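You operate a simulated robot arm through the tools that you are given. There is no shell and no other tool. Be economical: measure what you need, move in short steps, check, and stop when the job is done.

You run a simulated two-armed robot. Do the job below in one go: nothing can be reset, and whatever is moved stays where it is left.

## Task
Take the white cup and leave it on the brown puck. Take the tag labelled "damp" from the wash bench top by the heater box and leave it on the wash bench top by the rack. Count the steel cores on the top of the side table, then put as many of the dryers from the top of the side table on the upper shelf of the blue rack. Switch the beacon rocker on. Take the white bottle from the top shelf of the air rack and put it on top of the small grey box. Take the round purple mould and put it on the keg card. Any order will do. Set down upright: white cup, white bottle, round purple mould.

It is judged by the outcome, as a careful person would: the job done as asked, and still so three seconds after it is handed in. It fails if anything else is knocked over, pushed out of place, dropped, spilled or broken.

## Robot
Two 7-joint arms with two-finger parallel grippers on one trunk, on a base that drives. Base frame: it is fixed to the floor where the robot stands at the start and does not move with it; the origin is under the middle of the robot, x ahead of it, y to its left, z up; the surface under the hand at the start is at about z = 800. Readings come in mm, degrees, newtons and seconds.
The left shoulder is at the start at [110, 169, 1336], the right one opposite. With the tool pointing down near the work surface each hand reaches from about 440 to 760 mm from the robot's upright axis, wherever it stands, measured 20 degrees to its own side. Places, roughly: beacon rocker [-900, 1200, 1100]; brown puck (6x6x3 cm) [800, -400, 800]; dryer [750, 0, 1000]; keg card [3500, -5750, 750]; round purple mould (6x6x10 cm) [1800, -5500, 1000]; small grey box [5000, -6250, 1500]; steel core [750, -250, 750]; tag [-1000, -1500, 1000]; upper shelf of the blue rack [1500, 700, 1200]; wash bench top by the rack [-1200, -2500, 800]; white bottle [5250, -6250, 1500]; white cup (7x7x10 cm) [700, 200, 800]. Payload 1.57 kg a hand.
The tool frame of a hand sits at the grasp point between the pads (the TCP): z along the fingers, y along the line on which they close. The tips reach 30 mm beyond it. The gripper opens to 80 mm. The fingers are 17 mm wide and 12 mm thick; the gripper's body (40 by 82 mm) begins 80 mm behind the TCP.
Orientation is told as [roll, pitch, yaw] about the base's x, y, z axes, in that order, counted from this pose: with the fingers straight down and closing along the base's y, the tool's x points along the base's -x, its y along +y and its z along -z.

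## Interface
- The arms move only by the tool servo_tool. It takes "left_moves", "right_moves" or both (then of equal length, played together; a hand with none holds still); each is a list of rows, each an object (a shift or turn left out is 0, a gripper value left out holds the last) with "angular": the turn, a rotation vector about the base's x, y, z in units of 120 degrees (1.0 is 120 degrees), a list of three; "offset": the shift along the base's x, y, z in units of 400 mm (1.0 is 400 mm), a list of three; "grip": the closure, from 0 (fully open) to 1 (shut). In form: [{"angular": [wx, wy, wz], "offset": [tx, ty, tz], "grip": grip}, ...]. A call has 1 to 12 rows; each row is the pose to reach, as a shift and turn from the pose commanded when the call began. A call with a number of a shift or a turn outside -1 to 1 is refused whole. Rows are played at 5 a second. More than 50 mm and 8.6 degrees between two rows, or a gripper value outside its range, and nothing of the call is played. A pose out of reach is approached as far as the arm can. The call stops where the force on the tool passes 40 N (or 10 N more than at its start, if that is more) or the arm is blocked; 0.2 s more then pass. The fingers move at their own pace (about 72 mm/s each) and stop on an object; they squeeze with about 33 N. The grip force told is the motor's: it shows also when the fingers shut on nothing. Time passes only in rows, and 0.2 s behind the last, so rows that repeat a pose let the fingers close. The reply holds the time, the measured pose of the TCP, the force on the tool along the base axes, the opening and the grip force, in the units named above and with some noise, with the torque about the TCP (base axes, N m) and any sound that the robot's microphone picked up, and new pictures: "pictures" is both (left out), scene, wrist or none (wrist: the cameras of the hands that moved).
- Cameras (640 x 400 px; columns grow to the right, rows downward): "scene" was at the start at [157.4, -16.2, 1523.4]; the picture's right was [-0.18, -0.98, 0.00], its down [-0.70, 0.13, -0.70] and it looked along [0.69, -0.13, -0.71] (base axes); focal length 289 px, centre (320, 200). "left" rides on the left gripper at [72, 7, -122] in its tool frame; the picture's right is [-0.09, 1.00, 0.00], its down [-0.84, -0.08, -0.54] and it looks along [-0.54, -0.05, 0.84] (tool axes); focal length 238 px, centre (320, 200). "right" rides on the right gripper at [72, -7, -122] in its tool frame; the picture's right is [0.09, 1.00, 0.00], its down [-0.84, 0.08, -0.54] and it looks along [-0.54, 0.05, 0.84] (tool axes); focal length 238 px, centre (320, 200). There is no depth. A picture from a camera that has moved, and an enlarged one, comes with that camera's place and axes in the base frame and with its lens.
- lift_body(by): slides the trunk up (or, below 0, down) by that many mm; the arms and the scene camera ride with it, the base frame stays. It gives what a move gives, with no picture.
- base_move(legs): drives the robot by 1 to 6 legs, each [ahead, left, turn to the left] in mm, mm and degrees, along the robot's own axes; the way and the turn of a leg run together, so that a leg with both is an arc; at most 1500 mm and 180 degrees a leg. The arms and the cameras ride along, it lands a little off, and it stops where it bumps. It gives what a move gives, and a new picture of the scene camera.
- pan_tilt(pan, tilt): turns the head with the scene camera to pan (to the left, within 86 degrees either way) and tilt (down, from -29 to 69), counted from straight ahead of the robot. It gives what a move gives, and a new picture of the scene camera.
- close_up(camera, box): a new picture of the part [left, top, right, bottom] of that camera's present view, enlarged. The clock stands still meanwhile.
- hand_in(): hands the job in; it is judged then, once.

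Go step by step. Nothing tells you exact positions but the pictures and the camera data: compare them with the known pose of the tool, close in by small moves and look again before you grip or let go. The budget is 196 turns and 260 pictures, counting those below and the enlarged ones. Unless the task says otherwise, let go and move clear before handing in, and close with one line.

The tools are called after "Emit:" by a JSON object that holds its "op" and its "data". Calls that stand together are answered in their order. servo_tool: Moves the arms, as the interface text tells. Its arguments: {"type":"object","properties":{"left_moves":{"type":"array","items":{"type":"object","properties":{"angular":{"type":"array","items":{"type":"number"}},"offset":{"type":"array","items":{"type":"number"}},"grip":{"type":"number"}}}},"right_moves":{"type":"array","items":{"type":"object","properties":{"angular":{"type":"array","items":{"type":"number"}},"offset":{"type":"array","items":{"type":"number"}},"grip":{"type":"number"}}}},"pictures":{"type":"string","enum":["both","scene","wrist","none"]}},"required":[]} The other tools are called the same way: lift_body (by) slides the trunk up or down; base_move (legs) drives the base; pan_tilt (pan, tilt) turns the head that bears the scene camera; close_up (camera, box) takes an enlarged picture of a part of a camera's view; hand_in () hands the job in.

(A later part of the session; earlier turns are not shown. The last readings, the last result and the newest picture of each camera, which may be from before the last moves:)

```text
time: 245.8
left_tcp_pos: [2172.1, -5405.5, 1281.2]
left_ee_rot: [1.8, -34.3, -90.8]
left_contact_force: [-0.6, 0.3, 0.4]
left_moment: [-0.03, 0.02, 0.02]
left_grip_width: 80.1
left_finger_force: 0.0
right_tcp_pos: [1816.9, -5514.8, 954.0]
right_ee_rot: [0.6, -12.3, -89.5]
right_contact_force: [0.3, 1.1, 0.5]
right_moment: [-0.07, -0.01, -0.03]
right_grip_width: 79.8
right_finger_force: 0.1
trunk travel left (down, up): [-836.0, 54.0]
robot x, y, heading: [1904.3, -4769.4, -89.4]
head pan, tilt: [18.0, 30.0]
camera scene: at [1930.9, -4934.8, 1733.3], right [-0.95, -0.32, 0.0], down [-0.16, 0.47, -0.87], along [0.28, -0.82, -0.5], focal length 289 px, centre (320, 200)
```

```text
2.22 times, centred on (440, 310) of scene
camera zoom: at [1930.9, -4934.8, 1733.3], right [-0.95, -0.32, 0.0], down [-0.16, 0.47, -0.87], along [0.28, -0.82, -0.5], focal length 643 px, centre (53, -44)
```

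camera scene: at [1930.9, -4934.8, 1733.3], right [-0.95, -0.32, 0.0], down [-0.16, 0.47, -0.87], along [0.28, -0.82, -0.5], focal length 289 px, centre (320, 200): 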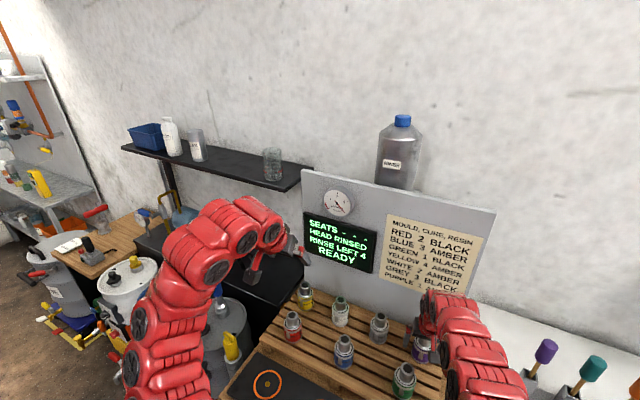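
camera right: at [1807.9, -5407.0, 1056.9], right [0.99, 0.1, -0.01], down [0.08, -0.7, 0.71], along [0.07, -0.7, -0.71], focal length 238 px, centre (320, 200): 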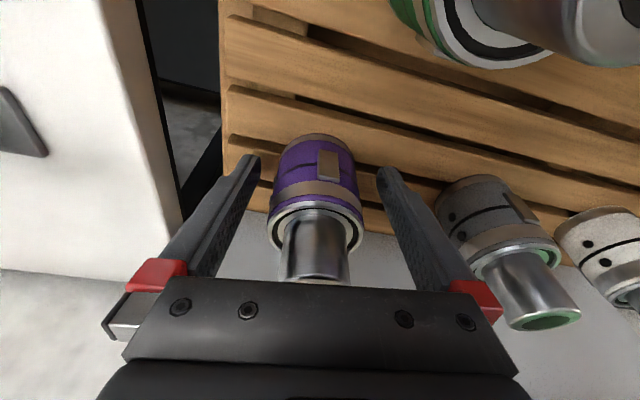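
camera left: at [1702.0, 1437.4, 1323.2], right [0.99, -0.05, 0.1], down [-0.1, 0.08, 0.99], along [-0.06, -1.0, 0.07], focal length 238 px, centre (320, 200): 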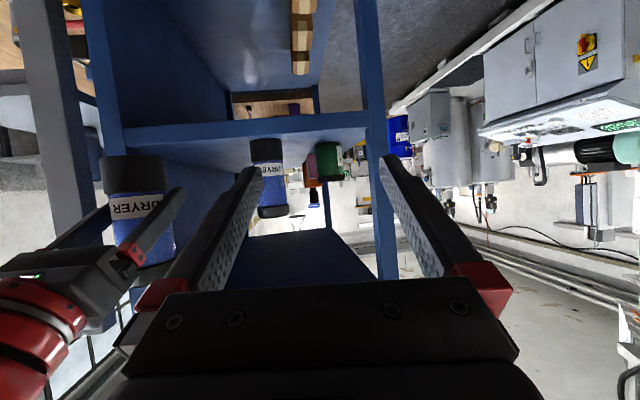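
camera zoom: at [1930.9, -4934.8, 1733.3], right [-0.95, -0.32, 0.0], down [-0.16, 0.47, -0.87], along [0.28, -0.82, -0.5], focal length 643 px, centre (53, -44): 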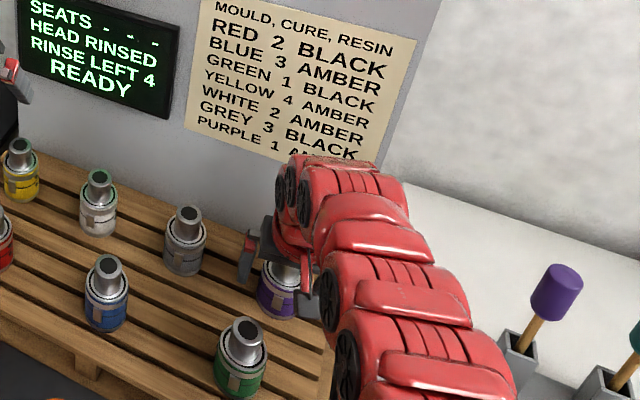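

Emit:
{"op": "servo_tool", "data": {"right_moves": [{"grip": 1}, {"grip": 1}, {"grip": 1}, {"grip": 1}], "pictures": "none"}}

Emit:
{"op": "lift_body", "data": {"by": 54}}

Emit:
{"op": "close_up", "data": {"camera": "right", "box": [0, 0, 640, 400]}}

```text
time: 246.8
left_tcp_pos: [2173.0, -5410.5, 1280.1]
left_ee_rot: [1.8, -34.1, -90.8]
left_contact_force: [-0.1, -0.8, 0.3]
left_moment: [0.0, 0.02, -0.01]
left_grip_width: 79.6
left_finger_force: 0.0
right_tcp_pos: [1816.5, -5517.5, 952.5]
right_ee_rot: [0.8, -12.1, -89.5]
right_contact_force: [0.3, -0.9, 1.0]
right_moment: [0.0, 0.0, -0.02]
right_grip_width: 52.6
right_finger_force: 32.6
trunk travel left (down, up): [-836.0, 54.0]
robot x, y, heading: [1903.1, -4773.0, -89.3]
head pan, tilt: [18.0, 30.0]
```

```text
time: 247.7
left_tcp_pos: [2172.3, -5410.6, 1333.0]
left_ee_rot: [1.9, -34.0, -90.7]
left_contact_force: [0.0, 0.0, 0.2]
left_moment: [0.01, -0.03, 0.0]
left_grip_width: 80.2
left_finger_force: 0.0
right_tcp_pos: [1816.3, -5519.4, 1005.6]
right_ee_rot: [0.7, -12.0, -89.5]
right_contact_force: [-0.2, 0.4, -2.9]
right_moment: [-0.06, -0.02, -0.02]
right_grip_width: 52.6
right_finger_force: 32.6
trunk travel left (down, up): [-890.0, 0.0]
robot x, y, heading: [1901.8, -4774.0, -89.2]
head pan, tilt: [18.0, 30.0]
```

```text
1.00 times, centred on (320, 200) of right (not enlarged: the box is as wide or as high as the picture)
camera zoom: at [1808.1, -5423.5, 1110.2], right [0.99, 0.1, -0.01], down [0.08, -0.7, 0.71], along [0.07, -0.7, -0.71], focal length 238 px, centre (320, 200)
```

zoom: 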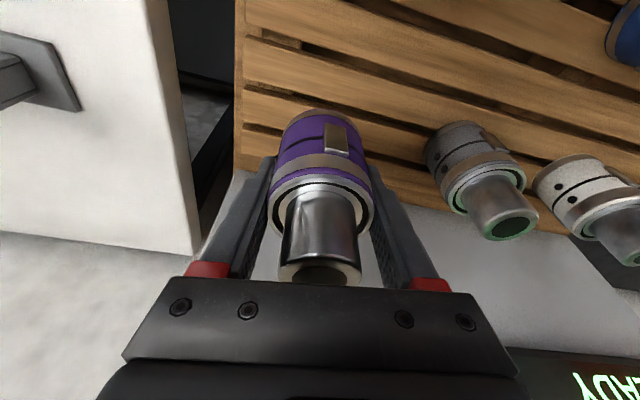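

Emit:
{"op": "servo_tool", "data": {"right_moves": [{"offset": [0, 0.03, 0.1]}, {"offset": [0, 0.08, 0.2]}, {"offset": [0, 0.12, 0.3]}], "pictures": "none"}}

Emit:
{"op": "base_move", "data": {"legs": [[-650, 0, -0.7], [0, 900, 0]]}}

Emit:
{"op": "pan_tilt", "data": {"pan": 15, "tilt": 30}}

```text
time: 248.5
left_tcp_pos: [2171.0, -5410.8, 1333.2]
left_ee_rot: [1.8, -34.0, -90.8]
left_contact_force: [-0.6, 0.4, -0.2]
left_moment: [0.01, 0.0, 0.01]
left_grip_width: 80.0
left_finger_force: 0.1
right_tcp_pos: [1819.1, -5472.8, 1127.1]
right_ee_rot: [0.9, -12.0, -89.5]
right_contact_force: [-0.4, -0.1, -2.7]
right_moment: [-0.03, -0.02, 0.0]
right_grip_width: 52.8
right_finger_force: 32.5
trunk travel left (down, up): [-890.0, 0.0]
robot x, y, heading: [1904.1, -4775.3, -89.4]
head pan, tilt: [18.0, 30.0]
```

```text
time: 255.3
left_tcp_pos: [2858.7, -4784.6, 1332.9]
left_ee_rot: [1.6, -34.1, -91.4]
left_contact_force: [0.8, -0.7, -0.6]
left_moment: [-0.04, 0.08, -0.04]
left_grip_width: 79.9
left_finger_force: 0.1
right_tcp_pos: [2502.9, -4842.3, 1128.4]
right_ee_rot: [0.4, -12.1, -90.3]
right_contact_force: [0.7, -0.3, -2.6]
right_moment: [-0.02, 0.06, 0.01]
right_grip_width: 52.4
right_finger_force: 33.2
trunk travel left (down, up): [-890.0, 0.0]
robot x, y, heading: [2593.4, -4144.1, -90.5]
head pan, tilt: [18.0, 30.0]
stopped in leg 2: the robot was blocked; the commanded pose is now the measured one
camera scene: at [2626.4, -4311.4, 1786.9], right [-0.95, -0.3, 0.01], down [-0.16, 0.47, -0.87], along [0.26, -0.83, -0.5], focal length 289 px, centre (320, 200)
```

scene: 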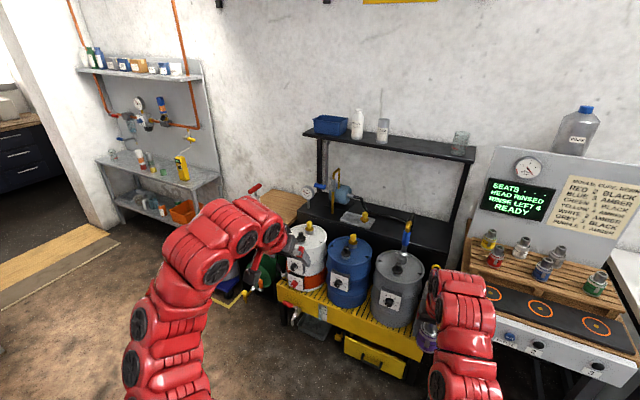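

```text
time: 255.9
left_tcp_pos: [2854.0, -4788.5, 1332.3]
left_ee_rot: [1.7, -34.0, -91.6]
left_contact_force: [0.9, -0.5, 0.7]
left_moment: [-0.02, 0.06, -0.02]
left_grip_width: 80.0
left_finger_force: 0.1
right_tcp_pos: [2498.9, -4845.9, 1126.6]
right_ee_rot: [0.6, -11.9, -90.4]
right_contact_force: [0.4, 1.0, -3.0]
right_moment: [-0.02, 0.02, -0.01]
right_grip_width: 52.3
right_finger_force: 33.3
trunk travel left (down, up): [-890.0, 0.0]
robot x, y, heading: [2588.9, -4145.7, -90.1]
head pan, tilt: [15.0, 30.0]
camera scene: at [2616.9, -4315.7, 1786.7], right [-0.97, -0.25, 0.0], down [-0.13, 0.48, -0.87], along [0.22, -0.84, -0.5], focal length 289 px, centre (320, 200)
```

scene: 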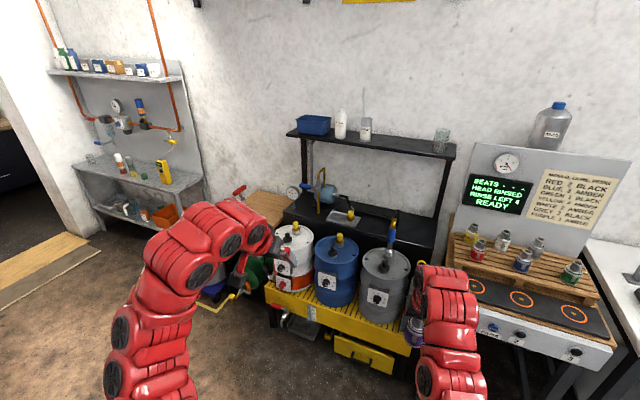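

Emit:
{"op": "base_move", "data": {"legs": [[380, -40, 0], [0, 800, 0]]}}

Emit:
{"op": "pan_tilt", "data": {"pan": 10, "tilt": 42}}

```text
time: 262.2
left_tcp_pos: [3596.3, -5186.2, 1333.2]
left_ee_rot: [1.9, -34.0, -92.7]
left_contact_force: [-0.2, -0.3, 0.1]
left_moment: [0.01, 0.01, -0.02]
left_grip_width: 79.9
left_finger_force: 0.1
right_tcp_pos: [3241.2, -5236.4, 1126.6]
right_ee_rot: [0.7, -12.0, -91.4]
right_contact_force: [-0.4, -0.4, -3.2]
right_moment: [0.02, 0.0, 0.03]
right_grip_width: 52.4
right_finger_force: 32.8
trunk travel left (down, up): [-890.0, 0.0]
robot x, y, heading: [3354.3, -4537.2, -91.2]
head pan, tilt: [15.0, 30.0]
camera scene: at [3366.8, -4709.7, 1786.6], right [-0.97, -0.24, 0.0], down [-0.12, 0.49, -0.87], along [0.21, -0.84, -0.5], focal length 289 px, centre (320, 200)
```

scene: 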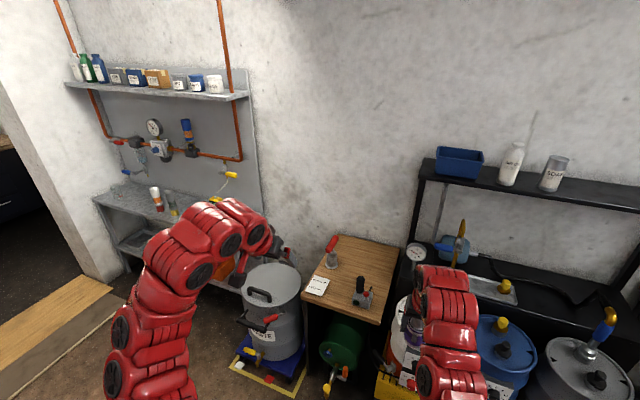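

```text
time: 263.0
left_tcp_pos: [3598.8, -5185.6, 1333.2]
left_ee_rot: [1.7, -34.0, -92.8]
left_contact_force: [-1.2, 0.8, 0.3]
left_moment: [-0.02, -0.01, 0.03]
left_grip_width: 79.8
left_finger_force: 0.1
right_tcp_pos: [3242.5, -5237.3, 1126.9]
right_ee_rot: [0.7, -11.9, -91.5]
right_contact_force: [0.2, -0.3, -3.7]
right_moment: [-0.02, 0.02, -0.01]
right_grip_width: 52.3
right_finger_force: 32.5
trunk travel left (down, up): [-890.0, 0.0]
robot x, y, heading: [3351.8, -4536.1, -91.4]
head pan, tilt: [10.0, 42.0]
camera scene: at [3359.3, -4704.5, 1768.4], right [-0.99, -0.15, 0.0], down [-0.1, 0.66, -0.74], along [0.11, -0.73, -0.67], focal length 289 px, centre (320, 200)
```

scene: 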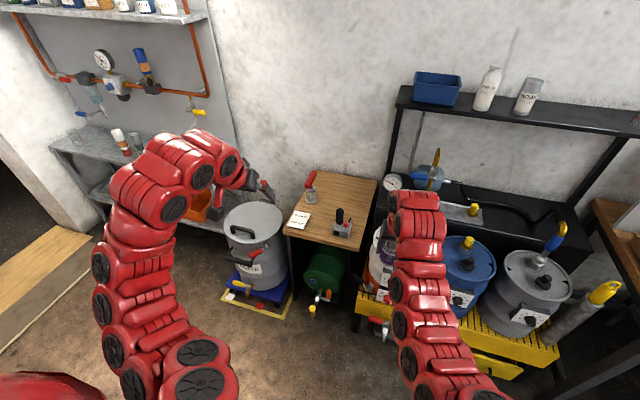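

Emit:
{"op": "close_up", "data": {"camera": "scene", "box": [240, 150, 400, 290]}}

Emit:
{"op": "close_up", "data": {"camera": "left", "box": [0, 0, 640, 400]}}

```text
2.86 times, centred on (320, 220) of scene
camera zoom: at [3359.3, -4704.5, 1768.4], right [-0.99, -0.15, 0.0], down [-0.1, 0.66, -0.74], along [0.11, -0.73, -0.67], focal length 827 px, centre (320, 143)
```

zoom: 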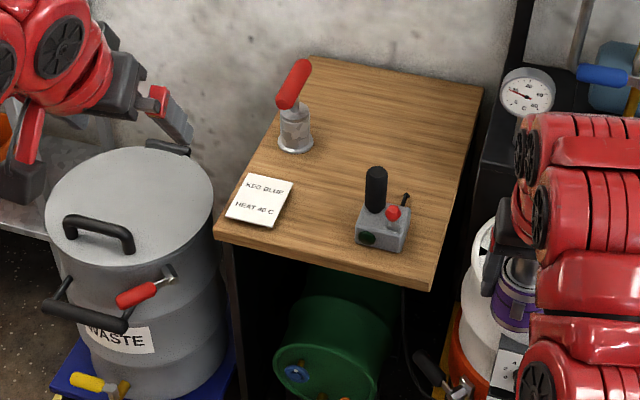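

```text
1.00 times, centred on (320, 200) of left (not enlarged: the box is as wide or as high as the picture)
camera zoom: at [3607.6, -5058.6, 1392.6], right [0.99, -0.11, 0.08], down [-0.11, -0.39, 0.92], along [-0.07, -0.92, -0.4], focal length 238 px, centre (320, 200)
```

zoom: 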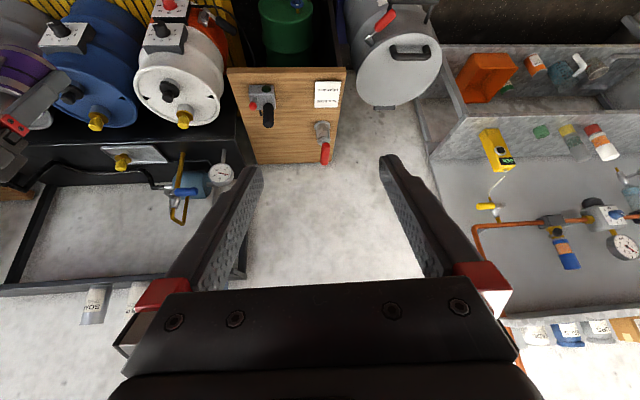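

Emit:
{"op": "servo_tool", "data": {"left_moves": [{"offset": [-0.08, 0, 0]}, {"offset": [-0.16, 0, 0]}, {"offset": [-0.24, 0, 0]}], "pictures": "none"}}

Emit:
{"op": "base_move", "data": {"legs": [[0, 370, 1.4], [380, 0, 0]]}}

Emit:
{"op": "lift_body", "data": {"by": -220}}

Emit:
{"op": "close_up", "data": {"camera": "right", "box": [0, 0, 640, 400]}}

```text
time: 263.8
left_tcp_pos: [3506.7, -5185.2, 1314.5]
left_ee_rot: [1.4, -34.6, -92.6]
left_contact_force: [0.2, -0.4, -0.4]
left_moment: [-0.02, -0.06, 0.02]
left_grip_width: 79.9
left_finger_force: 0.1
left hand out of reach, approached as far as the arm can: row 2, 3
right_tcp_pos: [3240.9, -5238.5, 1127.0]
right_ee_rot: [0.7, -12.0, -91.5]
right_contact_force: [0.2, -0.3, -3.3]
right_moment: [-0.01, -0.01, 0.02]
right_grip_width: 52.2
right_finger_force: 33.0
trunk travel left (down, up): [-890.0, 0.0]
robot x, y, heading: [3351.3, -4541.5, -91.3]
head pan, tilt: [10.0, 42.0]
```

```text
time: 268.2
left_tcp_pos: [3899.1, -5568.3, 1315.6]
left_ee_rot: [1.4, -34.6, -91.2]
left_contact_force: [0.2, -0.3, -0.5]
left_moment: [0.0, -0.01, -0.02]
left_grip_width: 80.4
left_finger_force: 0.1
right_tcp_pos: [3634.1, -5627.3, 1126.8]
right_ee_rot: [0.8, -12.0, -90.0]
right_contact_force: [0.7, 0.4, -2.9]
right_moment: [-0.01, -0.02, 0.01]
right_grip_width: 52.4
right_finger_force: 32.9
trunk travel left (down, up): [-890.0, 0.0]
robot x, y, heading: [3724.5, -4926.6, -89.8]
head pan, tilt: [10.0, 42.0]
camera scene: at [3736.8, -5092.1, 1768.5], right [-0.98, -0.18, 0.0], down [-0.12, 0.66, -0.74], along [0.13, -0.73, -0.67], focal length 289 px, centre (320, 200)
```

scene: 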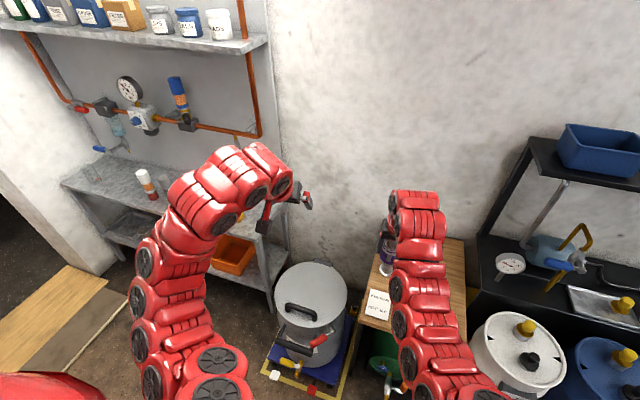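

```text
time: 270.5
left_tcp_pos: [3898.0, -5569.5, 1094.1]
left_ee_rot: [1.4, -34.5, -91.2]
left_contact_force: [-0.1, 0.1, 0.7]
left_moment: [-0.04, 0.01, 0.02]
left_grip_width: 79.9
left_finger_force: 0.2
right_tcp_pos: [3634.2, -5628.4, 905.9]
right_ee_rot: [0.7, -12.0, -89.9]
right_contact_force: [0.0, 0.1, -2.8]
right_moment: [0.0, 0.01, 0.0]
right_grip_width: 52.2
right_finger_force: 33.2
trunk travel left (down, up): [-670.0, 220.0]
robot x, y, heading: [3722.7, -4927.6, -89.8]
head pan, tilt: [10.0, 42.0]
```

```text
1.00 times, centred on (320, 200) of right (not enlarged: the box is as wide or as high as the picture)
camera zoom: at [3625.9, -5533.3, 1010.6], right [1.0, 0.09, -0.01], down [0.07, -0.71, 0.71], along [0.06, -0.7, -0.71], focal length 238 px, centre (320, 200)
```

zoom: 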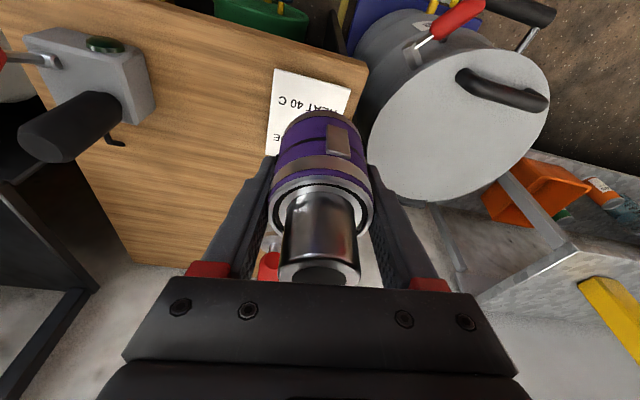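

Emit:
{"op": "servo_tool", "data": {"right_moves": [{"offset": [-0.02, -0.05, -0.05]}, {"offset": [-0.035, -0.1, -0.1]}, {"offset": [-0.035, -0.1, -0.19]}], "pictures": "wrist"}}

Emit:
{"op": "close_up", "data": {"camera": "scene", "box": [280, 180, 480, 340]}}

```text
time: 271.3
left_tcp_pos: [3898.1, -5570.8, 1094.3]
left_ee_rot: [1.3, -34.5, -91.2]
left_contact_force: [-0.6, 0.3, 1.4]
left_moment: [-0.01, 0.01, -0.01]
left_grip_width: 79.8
left_finger_force: 0.1
right_tcp_pos: [3618.9, -5667.5, 829.5]
right_ee_rot: [0.7, -11.9, -89.9]
right_contact_force: [0.0, -0.1, -3.1]
right_moment: [-0.04, -0.04, 0.02]
right_grip_width: 52.1
right_finger_force: 33.4
trunk travel left (down, up): [-670.0, 220.0]
robot x, y, heading: [3722.2, -4934.0, -89.9]
head pan, tilt: [10.0, 42.0]
camera right: at [3610.8, -5572.7, 933.7], right [1.0, 0.09, -0.01], down [0.07, -0.71, 0.71], along [0.06, -0.7, -0.71], focal length 238 px, centre (320, 200)
```

right: 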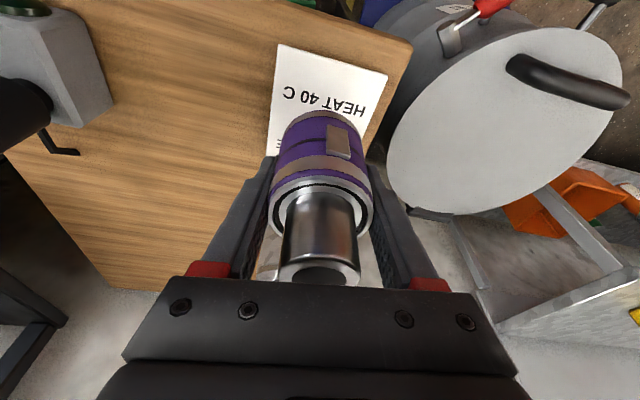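

```text
2.50 times, centred on (380, 260) of scene
camera zoom: at [3736.7, -5093.9, 1548.3], right [-0.98, -0.18, 0.0], down [-0.12, 0.66, -0.74], along [0.13, -0.73, -0.67], focal length 723 px, centre (170, 50)
```

zoom: 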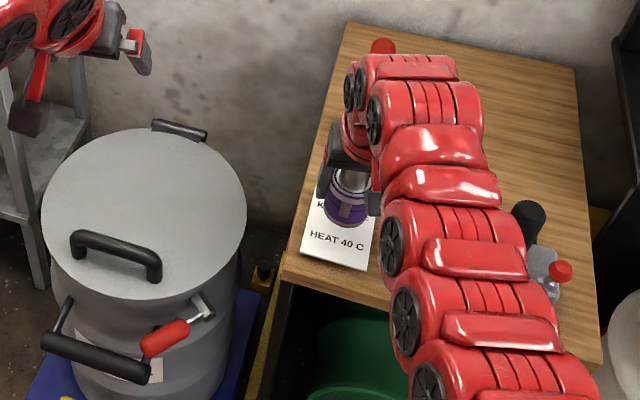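

Emit:
{"op": "servo_tool", "data": {"right_moves": [{"offset": [-0.003, -0.01, -0.05]}, {"offset": [-0.003, -0.01, -0.085]}, {"offset": [-0.003, -0.01, -0.1]}], "pictures": "none"}}

```text
time: 272.1
left_tcp_pos: [3898.6, -5570.5, 1094.1]
left_ee_rot: [1.3, -34.5, -91.2]
left_contact_force: [0.0, 0.6, -0.4]
left_moment: [-0.01, 0.01, 0.0]
left_grip_width: 80.3
left_finger_force: 0.2
right_tcp_pos: [3619.7, -5673.2, 790.1]
right_ee_rot: [0.8, -12.0, -90.0]
right_contact_force: [0.9, -0.2, -3.4]
right_moment: [0.01, 0.02, -0.01]
right_grip_width: 52.6
right_finger_force: 33.0
trunk travel left (down, up): [-670.0, 220.0]
robot x, y, heading: [3724.1, -4933.4, -89.8]
head pan, tilt: [10.0, 42.0]
```

Emit:
{"op": "servo_tool", "data": {"right_moves": [{"offset": [0, 0, -0.006]}, {"offset": [0, 0, -0.012]}, {"offset": [0, 0, -0.018]}], "pictures": "none"}}

Emit:
{"op": "close_up", "data": {"camera": "scene", "box": [360, 210, 440, 300]}}

```text
time: 272.9
left_tcp_pos: [3897.7, -5569.2, 1094.6]
left_ee_rot: [1.4, -34.6, -91.2]
left_contact_force: [-0.8, 0.6, 0.2]
left_moment: [-0.03, 0.01, -0.02]
left_grip_width: 80.0
left_finger_force: 0.1
right_tcp_pos: [3619.4, -5671.9, 783.3]
right_ee_rot: [0.7, -12.0, -89.9]
right_contact_force: [-0.7, -0.4, -3.5]
right_moment: [-0.02, 0.02, -0.02]
right_grip_width: 52.5
right_finger_force: 33.1
trunk travel left (down, up): [-670.0, 220.0]
robot x, y, heading: [3723.1, -4931.6, -89.8]
head pan, tilt: [10.0, 42.0]
```

```text
4.44 times, centred on (400, 255) of scene
camera zoom: at [3736.8, -5093.5, 1548.3], right [-0.98, -0.18, 0.0], down [-0.12, 0.66, -0.74], along [0.13, -0.73, -0.67], focal length 1286 px, centre (-36, -44)
```

zoom: 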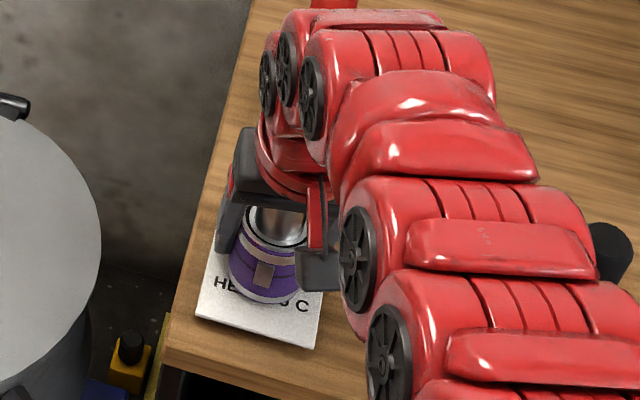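

Nearly down, well within the card. Lower on until contact.

Emit:
{"op": "servo_tool", "data": {"right_moves": [{"offset": [0, 0, -0.006]}, {"offset": [0, 0, -0.012]}, {"offset": [0, 0, -0.018]}], "pictures": "none"}}

```text
time: 273.7
left_tcp_pos: [3898.3, -5569.7, 1093.3]
left_ee_rot: [1.4, -34.5, -91.2]
left_contact_force: [-0.4, 0.0, 0.0]
left_moment: [-0.02, 0.04, -0.02]
left_grip_width: 80.3
left_finger_force: 0.1
right_tcp_pos: [3619.1, -5671.7, 777.1]
right_ee_rot: [0.7, -12.0, -89.9]
right_contact_force: [-0.1, -0.4, -3.4]
right_moment: [-0.03, -0.02, 0.01]
right_grip_width: 52.0
right_finger_force: 33.3
trunk travel left (down, up): [-670.0, 220.0]
robot x, y, heading: [3727.8, -4928.1, -89.7]
head pan, tilt: [10.0, 42.0]
```

Emit:
{"op": "servo_tool", "data": {"right_moves": [{"offset": [0, 0, -0.006]}, {"offset": [0, 0, -0.012]}, {"offset": [0, 0, -0.016]}], "pictures": "none"}}

Emit:
{"op": "close_up", "data": {"camera": "right", "box": [160, 30, 480, 230]}}

```text
time: 274.5
left_tcp_pos: [3898.7, -5568.5, 1096.3]
left_ee_rot: [1.3, -34.6, -91.1]
left_contact_force: [-0.4, 0.0, 0.2]
left_moment: [-0.01, -0.02, 0.0]
left_grip_width: 80.0
left_finger_force: 0.1
right_tcp_pos: [3619.1, -5670.9, 773.9]
right_ee_rot: [0.8, -12.3, -90.0]
right_contact_force: [-1.4, -2.4, 17.2]
right_moment: [0.23, 0.22, 0.03]
right_grip_width: 51.9
right_finger_force: 33.0
right hand out of reach, approached as far as the arm can: row 2, 3
trunk travel left (down, up): [-670.0, 220.0]
robot x, y, heading: [3722.7, -4929.0, -89.7]
head pan, tilt: [10.0, 42.0]
```

```text
2.00 times, centred on (320, 130) of right
camera zoom: at [3610.9, -5574.3, 878.2], right [1.0, 0.09, -0.01], down [0.07, -0.7, 0.71], along [0.06, -0.71, -0.7], focal length 477 px, centre (320, 340)
```

zoom: 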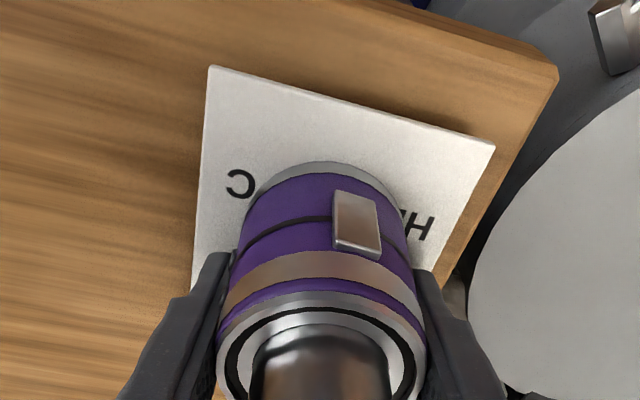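

Emit:
{"op": "servo_tool", "data": {"right_moves": [{"offset": [0, 0, 0.003], "grip": 0.5}, {"offset": [0, 0, 0.003], "grip": 0}, {"offset": [0, 0, 0.003], "grip": 0}, {"offset": [0, 0, 0.003], "grip": 0}], "pictures": "wrist"}}

Emit:
{"op": "lift_body", "data": {"by": 215}}

Emit:
{"op": "close_up", "data": {"camera": "right", "box": [0, 0, 640, 400]}}

```text
time: 275.5
left_tcp_pos: [3898.1, -5569.0, 1095.2]
left_ee_rot: [1.4, -34.5, -91.2]
left_contact_force: [0.5, -0.5, -0.2]
left_moment: [0.03, 0.03, 0.03]
left_grip_width: 79.9
left_finger_force: 0.1
right_tcp_pos: [3619.4, -5670.3, 771.5]
right_ee_rot: [0.7, -12.0, -89.9]
right_contact_force: [0.6, -0.4, 0.2]
right_moment: [-0.02, -0.01, 0.02]
right_grip_width: 80.1
right_finger_force: 0.0
trunk travel left (down, up): [-670.0, 220.0]
robot x, y, heading: [3727.7, -4926.3, -89.7]
head pan, tilt: [10.0, 42.0]
camera right: at [3610.9, -5574.1, 876.3], right [1.0, 0.09, -0.01], down [0.07, -0.71, 0.7], along [0.06, -0.7, -0.71], focal length 238 px, centre (320, 200)
```

right: 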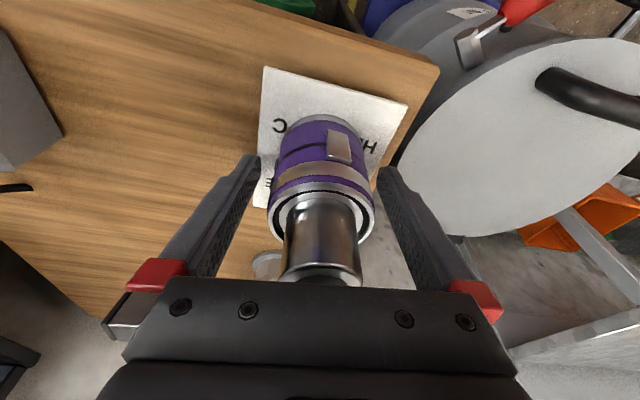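

```text
time: 277.8
left_tcp_pos: [3897.5, -5569.8, 1309.5]
left_ee_rot: [1.4, -34.5, -91.1]
left_contact_force: [0.3, -0.1, -0.2]
left_moment: [0.0, 0.01, 0.02]
left_grip_width: 79.8
left_finger_force: 0.1
right_tcp_pos: [3617.9, -5669.0, 987.6]
right_ee_rot: [0.6, -12.0, -90.1]
right_contact_force: [0.6, -0.5, 0.0]
right_moment: [-0.01, -0.01, 0.03]
right_grip_width: 79.9
right_finger_force: 0.0
trunk travel left (down, up): [-885.0, 5.0]
robot x, y, heading: [3721.8, -4932.6, -89.6]
head pan, tilt: [10.0, 42.0]
```

```text
1.00 times, centred on (320, 200) of right (not enlarged: the box is as wide or as high as the picture)
camera zoom: at [3610.9, -5574.2, 1091.5], right [1.0, 0.09, -0.01], down [0.07, -0.71, 0.71], along [0.06, -0.7, -0.71], focal length 238 px, centre (320, 200)
```

zoom: 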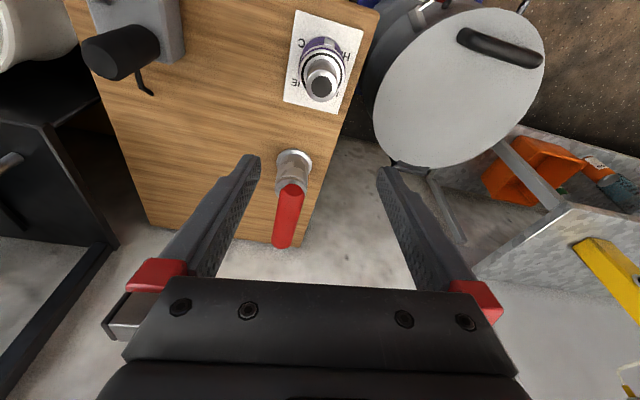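

Mould is on the card. Now the air rack: back off and look at the top shelf.

Emit:
{"op": "base_move", "data": {"legs": [[-350, 0, 0], [0, 600, 0]]}}

Emit:
{"op": "pan_tilt", "data": {"pan": 12, "tilt": 15}}

Emit:
{"op": "close_up", "data": {"camera": "scene", "box": [120, 80, 440, 280]}}

```text
time: 283.1
left_tcp_pos: [4503.5, -5211.0, 1309.8]
left_ee_rot: [1.4, -34.5, -90.9]
left_contact_force: [-0.4, 0.5, -0.3]
left_moment: [0.0, 0.0, -0.01]
left_grip_width: 80.0
left_finger_force: 0.0
right_tcp_pos: [4223.8, -5314.1, 986.4]
right_ee_rot: [0.7, -12.0, -89.6]
right_contact_force: [0.4, -0.1, 0.5]
right_moment: [-0.03, 0.03, -0.01]
right_grip_width: 80.0
right_finger_force: 0.0
trunk travel left (down, up): [-885.0, 5.0]
robot x, y, heading: [4324.8, -4570.4, -89.4]
head pan, tilt: [10.0, 42.0]
camera scene: at [4337.4, -4735.9, 1763.4], right [-0.98, -0.19, 0.0], down [-0.12, 0.66, -0.74], along [0.14, -0.73, -0.67], focal length 289 px, centre (320, 200)
```

scene: 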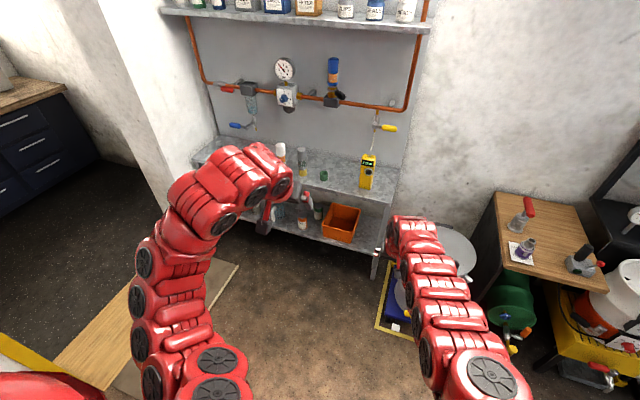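

```text
time: 284.0
left_tcp_pos: [4502.1, -5210.9, 1309.4]
left_ee_rot: [1.4, -34.5, -90.7]
left_contact_force: [0.0, 0.5, 0.2]
left_moment: [0.0, -0.01, 0.0]
left_grip_width: 80.3
left_finger_force: 0.1
right_tcp_pos: [4224.5, -5314.0, 987.3]
right_ee_rot: [0.7, -12.0, -89.5]
right_contact_force: [-0.4, 0.3, -0.5]
right_moment: [0.03, -0.02, 0.01]
right_grip_width: 79.7
right_finger_force: 0.0
trunk travel left (down, up): [-885.0, 5.0]
robot x, y, heading: [4324.8, -4571.7, -89.5]
head pan, tilt: [12.0, 15.0]
camera scene: at [4343.2, -4744.9, 1805.8], right [-0.98, -0.22, 0.0], down [-0.06, 0.25, -0.97], along [0.21, -0.94, -0.26], focal length 289 px, centre (320, 200)
```

scene: 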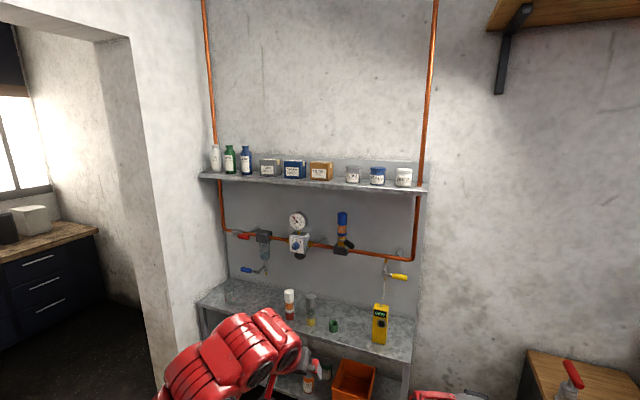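

```text
2.00 times, centred on (280, 180) of scene
camera zoom: at [4343.2, -4744.9, 1805.8], right [-0.98, -0.22, 0.0], down [-0.06, 0.25, -0.97], along [0.21, -0.94, -0.26], focal length 579 px, centre (400, 240)
```

zoom: 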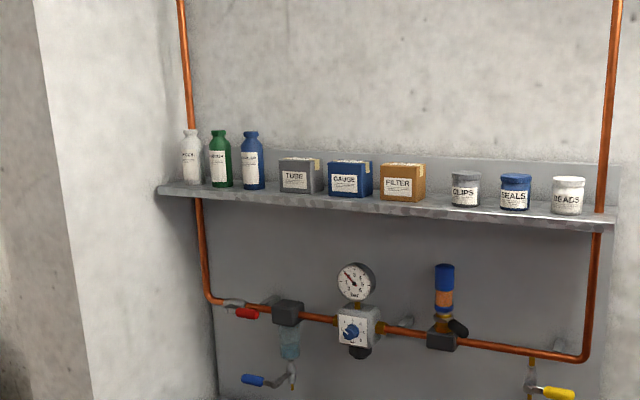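

White bottle is at the far left end, the grey "TUBE" box third-from-left group. I need better depth: drive nearer and triangulate.

Emit:
{"op": "base_move", "data": {"legs": [[450, 450, 9]]}}

Emit:
{"op": "close_up", "data": {"camera": "left", "box": [0, 0, 640, 400]}}

Emit:
{"op": "close_up", "data": {"camera": "scene", "box": [100, 60, 420, 260]}}

```text
time: 286.9
left_tcp_pos: [5007.1, -5485.9, 1309.3]
left_ee_rot: [1.5, -34.5, -75.2]
left_contact_force: [-0.6, 0.5, 0.3]
left_moment: [0.01, -0.01, 0.0]
left_grip_width: 79.8
left_finger_force: 0.0
right_tcp_pos: [4766.1, -5659.6, 987.7]
right_ee_rot: [0.7, -12.0, -74.0]
right_contact_force: [0.2, 0.3, 1.3]
right_moment: [0.0, -0.01, 0.02]
right_grip_width: 80.0
right_finger_force: 0.1
trunk travel left (down, up): [-885.0, 5.0]
robot x, y, heading: [4665.1, -4917.6, -73.9]
head pan, tilt: [12.0, 15.0]
stopped in leg 1: the robot was blocked; the commanded pose is now the measured one
camera scene: at [4728.0, -5079.3, 1806.0], right [-0.88, -0.47, 0.0], down [-0.12, 0.23, -0.97], along [0.46, -0.85, -0.26], focal length 289 px, centre (320, 200)
```

scene: 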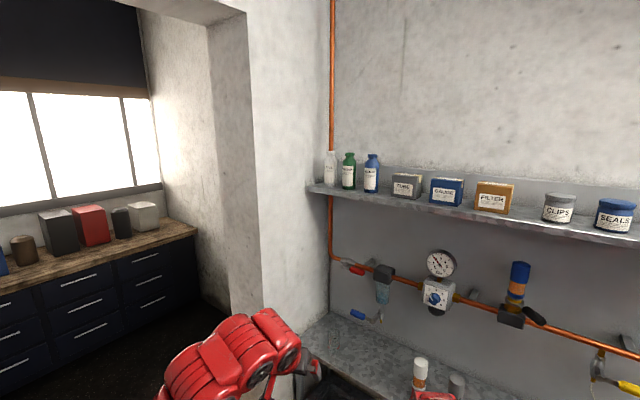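

```text
1.00 times, centred on (320, 200) of left (not enlarged: the box is as wide or as high as the picture)
camera zoom: at [4979.2, -5361.9, 1368.2], right [0.98, 0.2, 0.07], down [0.01, -0.39, 0.92], along [0.21, -0.9, -0.39], focal length 238 px, centre (320, 200)
```

zoom: 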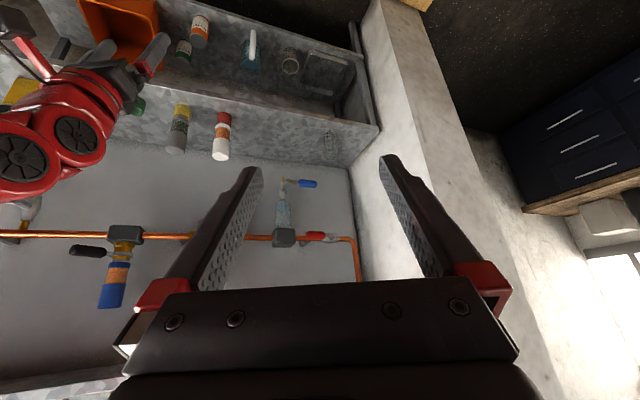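

```text
2.00 times, centred on (260, 160) of scene
camera zoom: at [4728.0, -5079.3, 1806.0], right [-0.88, -0.47, 0.0], down [-0.12, 0.23, -0.97], along [0.46, -0.85, -0.26], focal length 579 px, centre (440, 280)
```

zoom: 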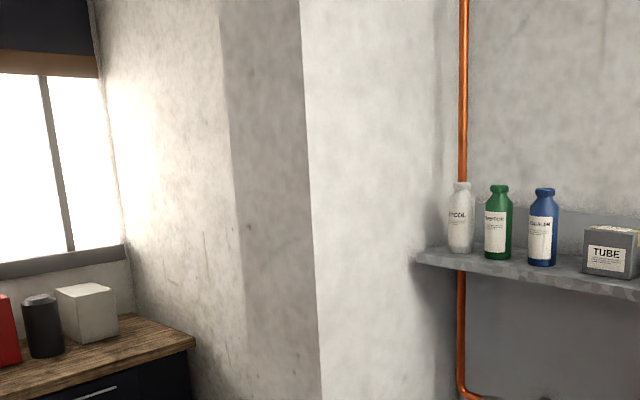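

Emit:
{"op": "pan_tilt", "data": {"pan": 45, "tilt": 60}}

Emit:
{"op": "pan_tilt", "data": {"pan": -20, "tilt": 60}}

```text
time: 288.1
left_tcp_pos: [5008.9, -5487.0, 1308.9]
left_ee_rot: [1.3, -34.5, -75.2]
left_contact_force: [0.1, -0.4, -0.6]
left_moment: [-0.01, 0.02, 0.01]
left_grip_width: 80.1
left_finger_force: 0.0
right_tcp_pos: [4766.8, -5660.2, 987.7]
right_ee_rot: [0.7, -12.0, -74.2]
right_contact_force: [0.3, 0.2, -0.1]
right_moment: [-0.01, -0.03, -0.01]
right_grip_width: 80.1
right_finger_force: 0.2
trunk travel left (down, up): [-885.0, 5.0]
robot x, y, heading: [4665.6, -4920.4, -74.0]
head pan, tilt: [45.0, 60.0]
camera scene: at [4743.1, -5029.2, 1739.7], right [-0.48, -0.88, 0.0], down [-0.76, 0.42, -0.5], along [0.44, -0.24, -0.87], focal length 289 px, centre (320, 200)
```

scene: 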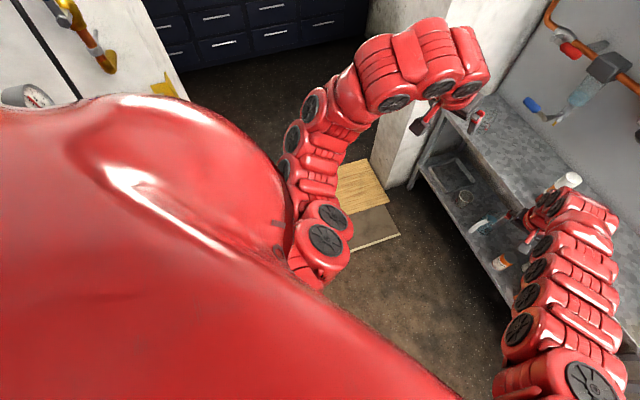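

```text
time: 289.4
left_tcp_pos: [5009.1, -5486.9, 1308.9]
left_ee_rot: [1.4, -34.5, -75.2]
left_contact_force: [-0.1, 0.3, 0.7]
left_moment: [-0.02, 0.0, 0.01]
left_grip_width: 79.8
left_finger_force: 0.0
right_tcp_pos: [4767.1, -5659.9, 986.8]
right_ee_rot: [0.8, -12.0, -74.1]
right_contact_force: [-0.3, 0.5, 0.3]
right_moment: [-0.05, 0.02, -0.02]
right_grip_width: 80.1
right_finger_force: 0.0
trunk travel left (down, up): [-885.0, 5.0]
robot x, y, heading: [4668.5, -4916.0, -73.7]
head pan, tilt: [-20.0, 60.0]
camera scene: at [4681.3, -5064.1, 1739.6], right [-1.0, 0.07, 0.0], down [0.06, 0.86, -0.5], along [-0.03, -0.5, -0.87], focal length 289 px, centre (320, 200)
```

scene: 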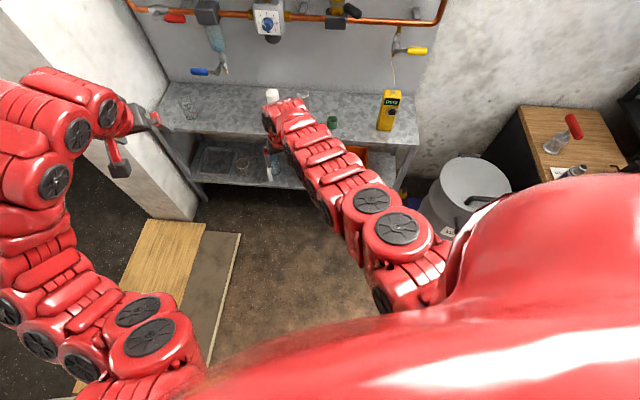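

I'll raise both hands to about z 1750 here, before approaching the shelf with the left hand.

Emit:
{"op": "servo_tool", "data": {"left_moves": [{"offset": [0, 0, 0.11]}, {"offset": [0, 0, 0.22]}, {"offset": [0, 0, 0.33]}, {"offset": [0, 0, 0.44]}, {"offset": [0, 0, 0.55]}, {"offset": [0, 0, 0.66]}, {"offset": [0, 0, 0.77]}, {"offset": [0, 0, 0.88]}, {"offset": [0, 0, 0.95]}, {"offset": [0, 0, 1.0]}], "right_moves": [{"offset": [0, 0, 0.11], "angular": [-0.024, -0.007, 0]}, {"offset": [0, 0, 0.22], "angular": [-0.048, -0.014, 0]}, {"offset": [0, 0, 0.33], "angular": [-0.072, -0.021, 0]}, {"offset": [0, 0, 0.44], "angular": [-0.096, -0.028, 0]}, {"offset": [0, 0, 0.55], "angular": [-0.12, -0.035, 0]}, {"offset": [0, 0, 0.66], "angular": [-0.144, -0.042, 0]}, {"offset": [0, 0, 0.77], "angular": [-0.168, -0.049, 0]}, {"offset": [0, 0, 0.88], "angular": [-0.192, -0.056, 0]}, {"offset": [0, 0, 0.95], "angular": [-0.216, -0.063, 0]}, {"offset": [0, 0, 1.0], "angular": [-0.24, -0.07, 0]}], "pictures": "none"}}

Emit:
{"op": "servo_tool", "data": {"right_moves": [{"offset": [0, 0, 0.11]}, {"offset": [0, 0, 0.22]}, {"offset": [0, 0, 0.33]}, {"offset": [0, 0, 0.44]}, {"offset": [0, 0, 0.55]}, {"offset": [0, 0, 0.66]}, {"offset": [0, 0, 0.77]}, {"offset": [0, 0, 0.88]}], "pictures": "none"}}

Emit:
{"op": "pan_tilt", "data": {"pan": 0, "tilt": 15}}

```text
time: 291.6
left_tcp_pos: [5011.5, -5345.9, 1412.9]
left_ee_rot: [-0.6, -37.4, -75.0]
left_contact_force: [0.6, -0.4, -0.8]
left_moment: [0.0, -0.02, -0.01]
left_grip_width: 80.1
left_finger_force: 0.1
left hand out of reach, approached as far as the arm can: row 1, 2, 3, 4, 5, 6, 7, 8, 9, 10
right_tcp_pos: [4767.5, -5658.6, 1386.7]
right_ee_rot: [0.8, -42.0, -74.2]
right_contact_force: [0.7, 0.5, 0.2]
right_moment: [0.02, 0.0, -0.01]
right_grip_width: 80.1
right_finger_force: 0.0
trunk travel left (down, up): [-885.0, 5.0]
robot x, y, heading: [4665.1, -4920.9, -73.8]
head pan, tilt: [-20.0, 60.0]
```

```text
time: 293.4
left_tcp_pos: [5012.7, -5347.0, 1411.5]
left_ee_rot: [-0.7, -37.2, -75.0]
left_contact_force: [-0.6, 0.5, 0.1]
left_moment: [0.0, 0.02, 0.0]
left_grip_width: 79.9
left_finger_force: 0.0
right_tcp_pos: [4774.9, -5682.5, 1578.2]
right_ee_rot: [0.9, -42.0, -74.1]
right_contact_force: [0.6, 0.5, -0.2]
right_moment: [0.02, 0.01, -0.03]
right_grip_width: 80.1
right_finger_force: 0.0
right hand out of reach, approached as far as the arm can: row 4, 5, 6, 7, 8
trunk travel left (down, up): [-885.0, 5.0]
robot x, y, heading: [4664.7, -4917.9, -73.8]
head pan, tilt: [-20.0, 60.0]
```

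```text
time: 294.5
left_tcp_pos: [5010.5, -5347.5, 1411.1]
left_ee_rot: [-0.6, -37.3, -75.0]
left_contact_force: [-1.0, -0.5, -0.1]
left_moment: [0.02, 0.02, -0.03]
left_grip_width: 79.9
left_finger_force: 0.1
right_tcp_pos: [4774.4, -5683.1, 1579.5]
right_ee_rot: [1.0, -42.1, -74.2]
right_contact_force: [-0.2, 0.9, 0.5]
right_moment: [0.0, 0.0, 0.02]
right_grip_width: 79.9
right_finger_force: 0.1
trunk travel left (down, up): [-885.0, 5.0]
robot x, y, heading: [4661.9, -4918.6, -73.6]
head pan, tilt: [0.0, 15.0]
camera scene: at [4711.6, -5087.2, 1805.8], right [-0.96, -0.28, 0.0], down [-0.07, 0.25, -0.97], along [0.27, -0.93, -0.26], focal length 289 px, centre (320, 200)
```

scene: 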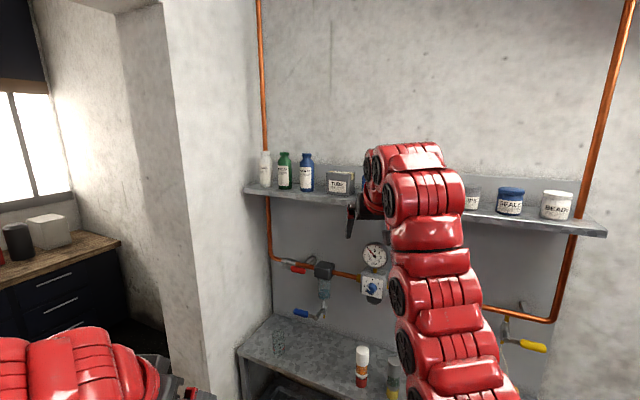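

Emit:
{"op": "servo_tool", "data": {"left_moves": [{"offset": [0.026, -0.089, 0.0725], "angular": [-0.033, -0.0096, 0]}, {"offset": [0.052, -0.178, 0.145], "angular": [-0.066, -0.019, 0]}, {"offset": [0.078, -0.266, 0.2175], "angular": [-0.098, -0.029, 0]}, {"offset": [0.104, -0.355, 0.29], "angular": [-0.131, -0.038, 0]}, {"offset": [0.13, -0.444, 0.3625], "angular": [-0.164, -0.048, 0]}, {"offset": [0.155, -0.533, 0.435], "angular": [-0.197, -0.058, 0]}, {"offset": [0.181, -0.622, 0.5075], "angular": [-0.23, -0.067, 0]}, {"offset": [0.207, -0.71, 0.58], "angular": [-0.262, -0.077, 0]}, {"offset": [0.233, -0.8, 0.6525], "angular": [-0.295, -0.086, 0]}, {"offset": [0.259, -0.888, 0.725], "angular": [-0.328, -0.096, 0]}], "right_moves": [{"offset": [-0.02, 0.069, -0.065]}, {"offset": [-0.04, 0.138, -0.13]}, {"offset": [-0.06, 0.207, -0.195]}, {"offset": [-0.08, 0.276, -0.26]}, {"offset": [-0.1, 0.345, -0.325]}, {"offset": [-0.1, 0.345, -0.325]}, {"offset": [-0.1, 0.345, -0.325]}, {"offset": [-0.1, 0.345, -0.325]}, {"offset": [-0.1, 0.345, -0.325]}, {"offset": [-0.1, 0.345, -0.325]}], "pictures": "both"}}

```text
time: 296.7
left_tcp_pos: [5123.7, -5691.6, 1664.6]
left_ee_rot: [2.9, -76.1, -78.1]
left_contact_force: [0.5, -0.6, 0.6]
left_moment: [0.0, 0.01, -0.03]
left_grip_width: 80.0
left_finger_force: 0.1
left hand out of reach, approached as far as the arm can: row 1, 2, 3, 4, 10
right_tcp_pos: [4760.1, -5610.8, 1517.6]
right_ee_rot: [0.9, -42.0, -74.1]
right_contact_force: [0.7, -0.4, -0.8]
right_moment: [0.01, -0.04, 0.0]
right_grip_width: 79.9
right_finger_force: 0.1
right hand out of reach, approached as far as the arm can: row 3, 4, 5, 6, 7, 8, 9, 10
trunk travel left (down, up): [-885.0, 5.0]
robot x, y, heading: [4662.2, -4916.9, -73.9]
head pan, tilt: [0.0, 15.0]
camera scene: at [4713.4, -5088.3, 1805.7], right [-0.96, -0.28, 0.0], down [-0.07, 0.25, -0.97], along [0.27, -0.93, -0.26], focal length 289 px, centre (320, 200)
camera right: at [4715.3, -5482.5, 1560.5], right [0.94, 0.35, -0.05], down [0.14, -0.23, 0.96], along [0.32, -0.91, -0.26], focal length 238 px, centre (320, 200)
camera left: at [5097.5, -5558.3, 1624.0], right [0.97, 0.23, 0.1], down [-0.17, 0.29, 0.94], along [0.19, -0.93, 0.32], focal length 238 px, centre (320, 200)
```

scene: 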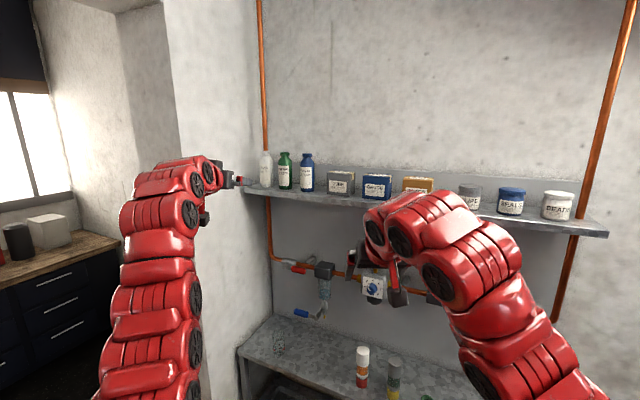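
right: 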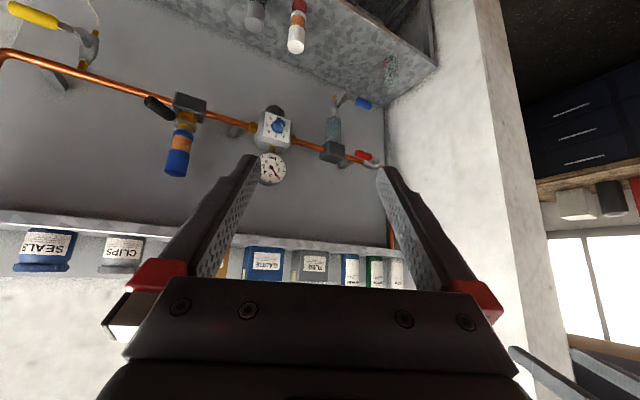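
left: 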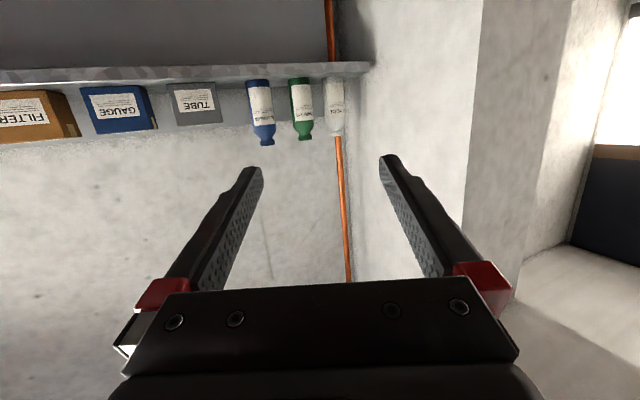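

Emit:
{"op": "servo_tool", "data": {"right_moves": [{"offset": [0, 0.02, -0.1]}, {"offset": [-0.01, 0.04, -0.2]}, {"offset": [-0.01, 0.06, -0.3]}], "pictures": "none"}}

Emit:
{"op": "base_move", "data": {"legs": [[260, -70, 0], [0, 0, -8]]}}

Emit:
{"op": "close_up", "data": {"camera": "left", "box": [0, 0, 640, 400]}}

```text
time: 297.5
left_tcp_pos: [5121.9, -5688.2, 1667.5]
left_ee_rot: [3.1, -76.2, -78.2]
left_contact_force: [-0.2, -1.4, -0.7]
left_moment: [-0.03, -0.01, 0.01]
left_grip_width: 80.0
left_finger_force: 0.0
right_tcp_pos: [4758.0, -5607.8, 1520.0]
right_ee_rot: [1.0, -42.0, -74.2]
right_contact_force: [0.4, 0.0, -0.1]
right_moment: [-0.02, -0.02, 0.02]
right_grip_width: 79.7
right_finger_force: 0.1
right hand out of reach, approached as far as the arm can: row 1, 2, 3
trunk travel left (down, up): [-885.0, 5.0]
robot x, y, heading: [4665.7, -4917.8, -74.0]
head pan, tilt: [0.0, 15.0]
```

```text
time: 300.0
left_tcp_pos: [5017.3, -6011.6, 1667.1]
left_ee_rot: [2.6, -76.2, -85.9]
left_contact_force: [-0.7, 1.2, -0.6]
left_moment: [0.01, 0.01, -0.03]
left_grip_width: 79.9
left_finger_force: 0.0
right_tcp_pos: [4667.6, -5881.6, 1518.8]
right_ee_rot: [0.8, -42.1, -82.2]
right_contact_force: [0.4, 0.3, 0.4]
right_moment: [-0.04, -0.01, -0.01]
right_grip_width: 80.2
right_finger_force: 0.1
trunk travel left (down, up): [-885.0, 5.0]
robot x, y, heading: [4672.1, -5187.5, -81.8]
head pan, tilt: [0.0, 15.0]
camera scene: at [4694.8, -5358.3, 1806.0], right [-0.99, -0.14, 0.0], down [-0.04, 0.26, -0.97], along [0.14, -0.96, -0.26], focal length 289 px, centre (320, 200)
```

scene: 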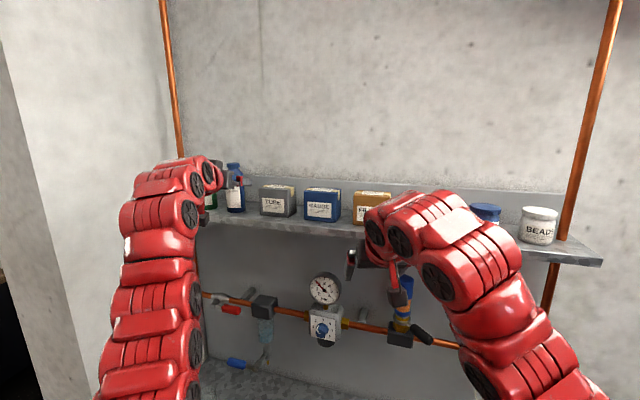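

```text
1.00 times, centred on (320, 200) of left (not enlarged: the box is as wide or as high as the picture)
camera zoom: at [5008.7, -5877.2, 1625.1], right [0.99, 0.09, 0.1], down [-0.12, 0.31, 0.94], along [0.06, -0.94, 0.32], focal length 238 px, centre (320, 200)
```

zoom: 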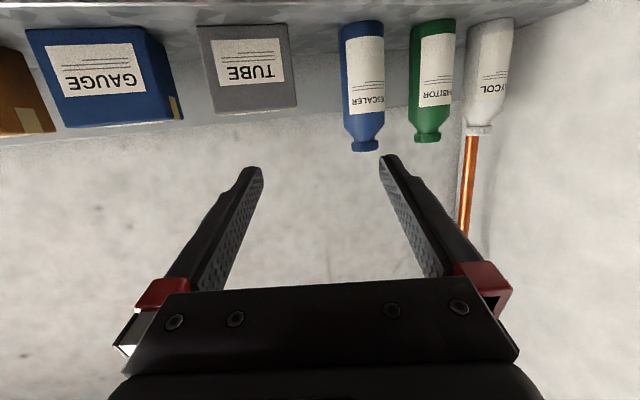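

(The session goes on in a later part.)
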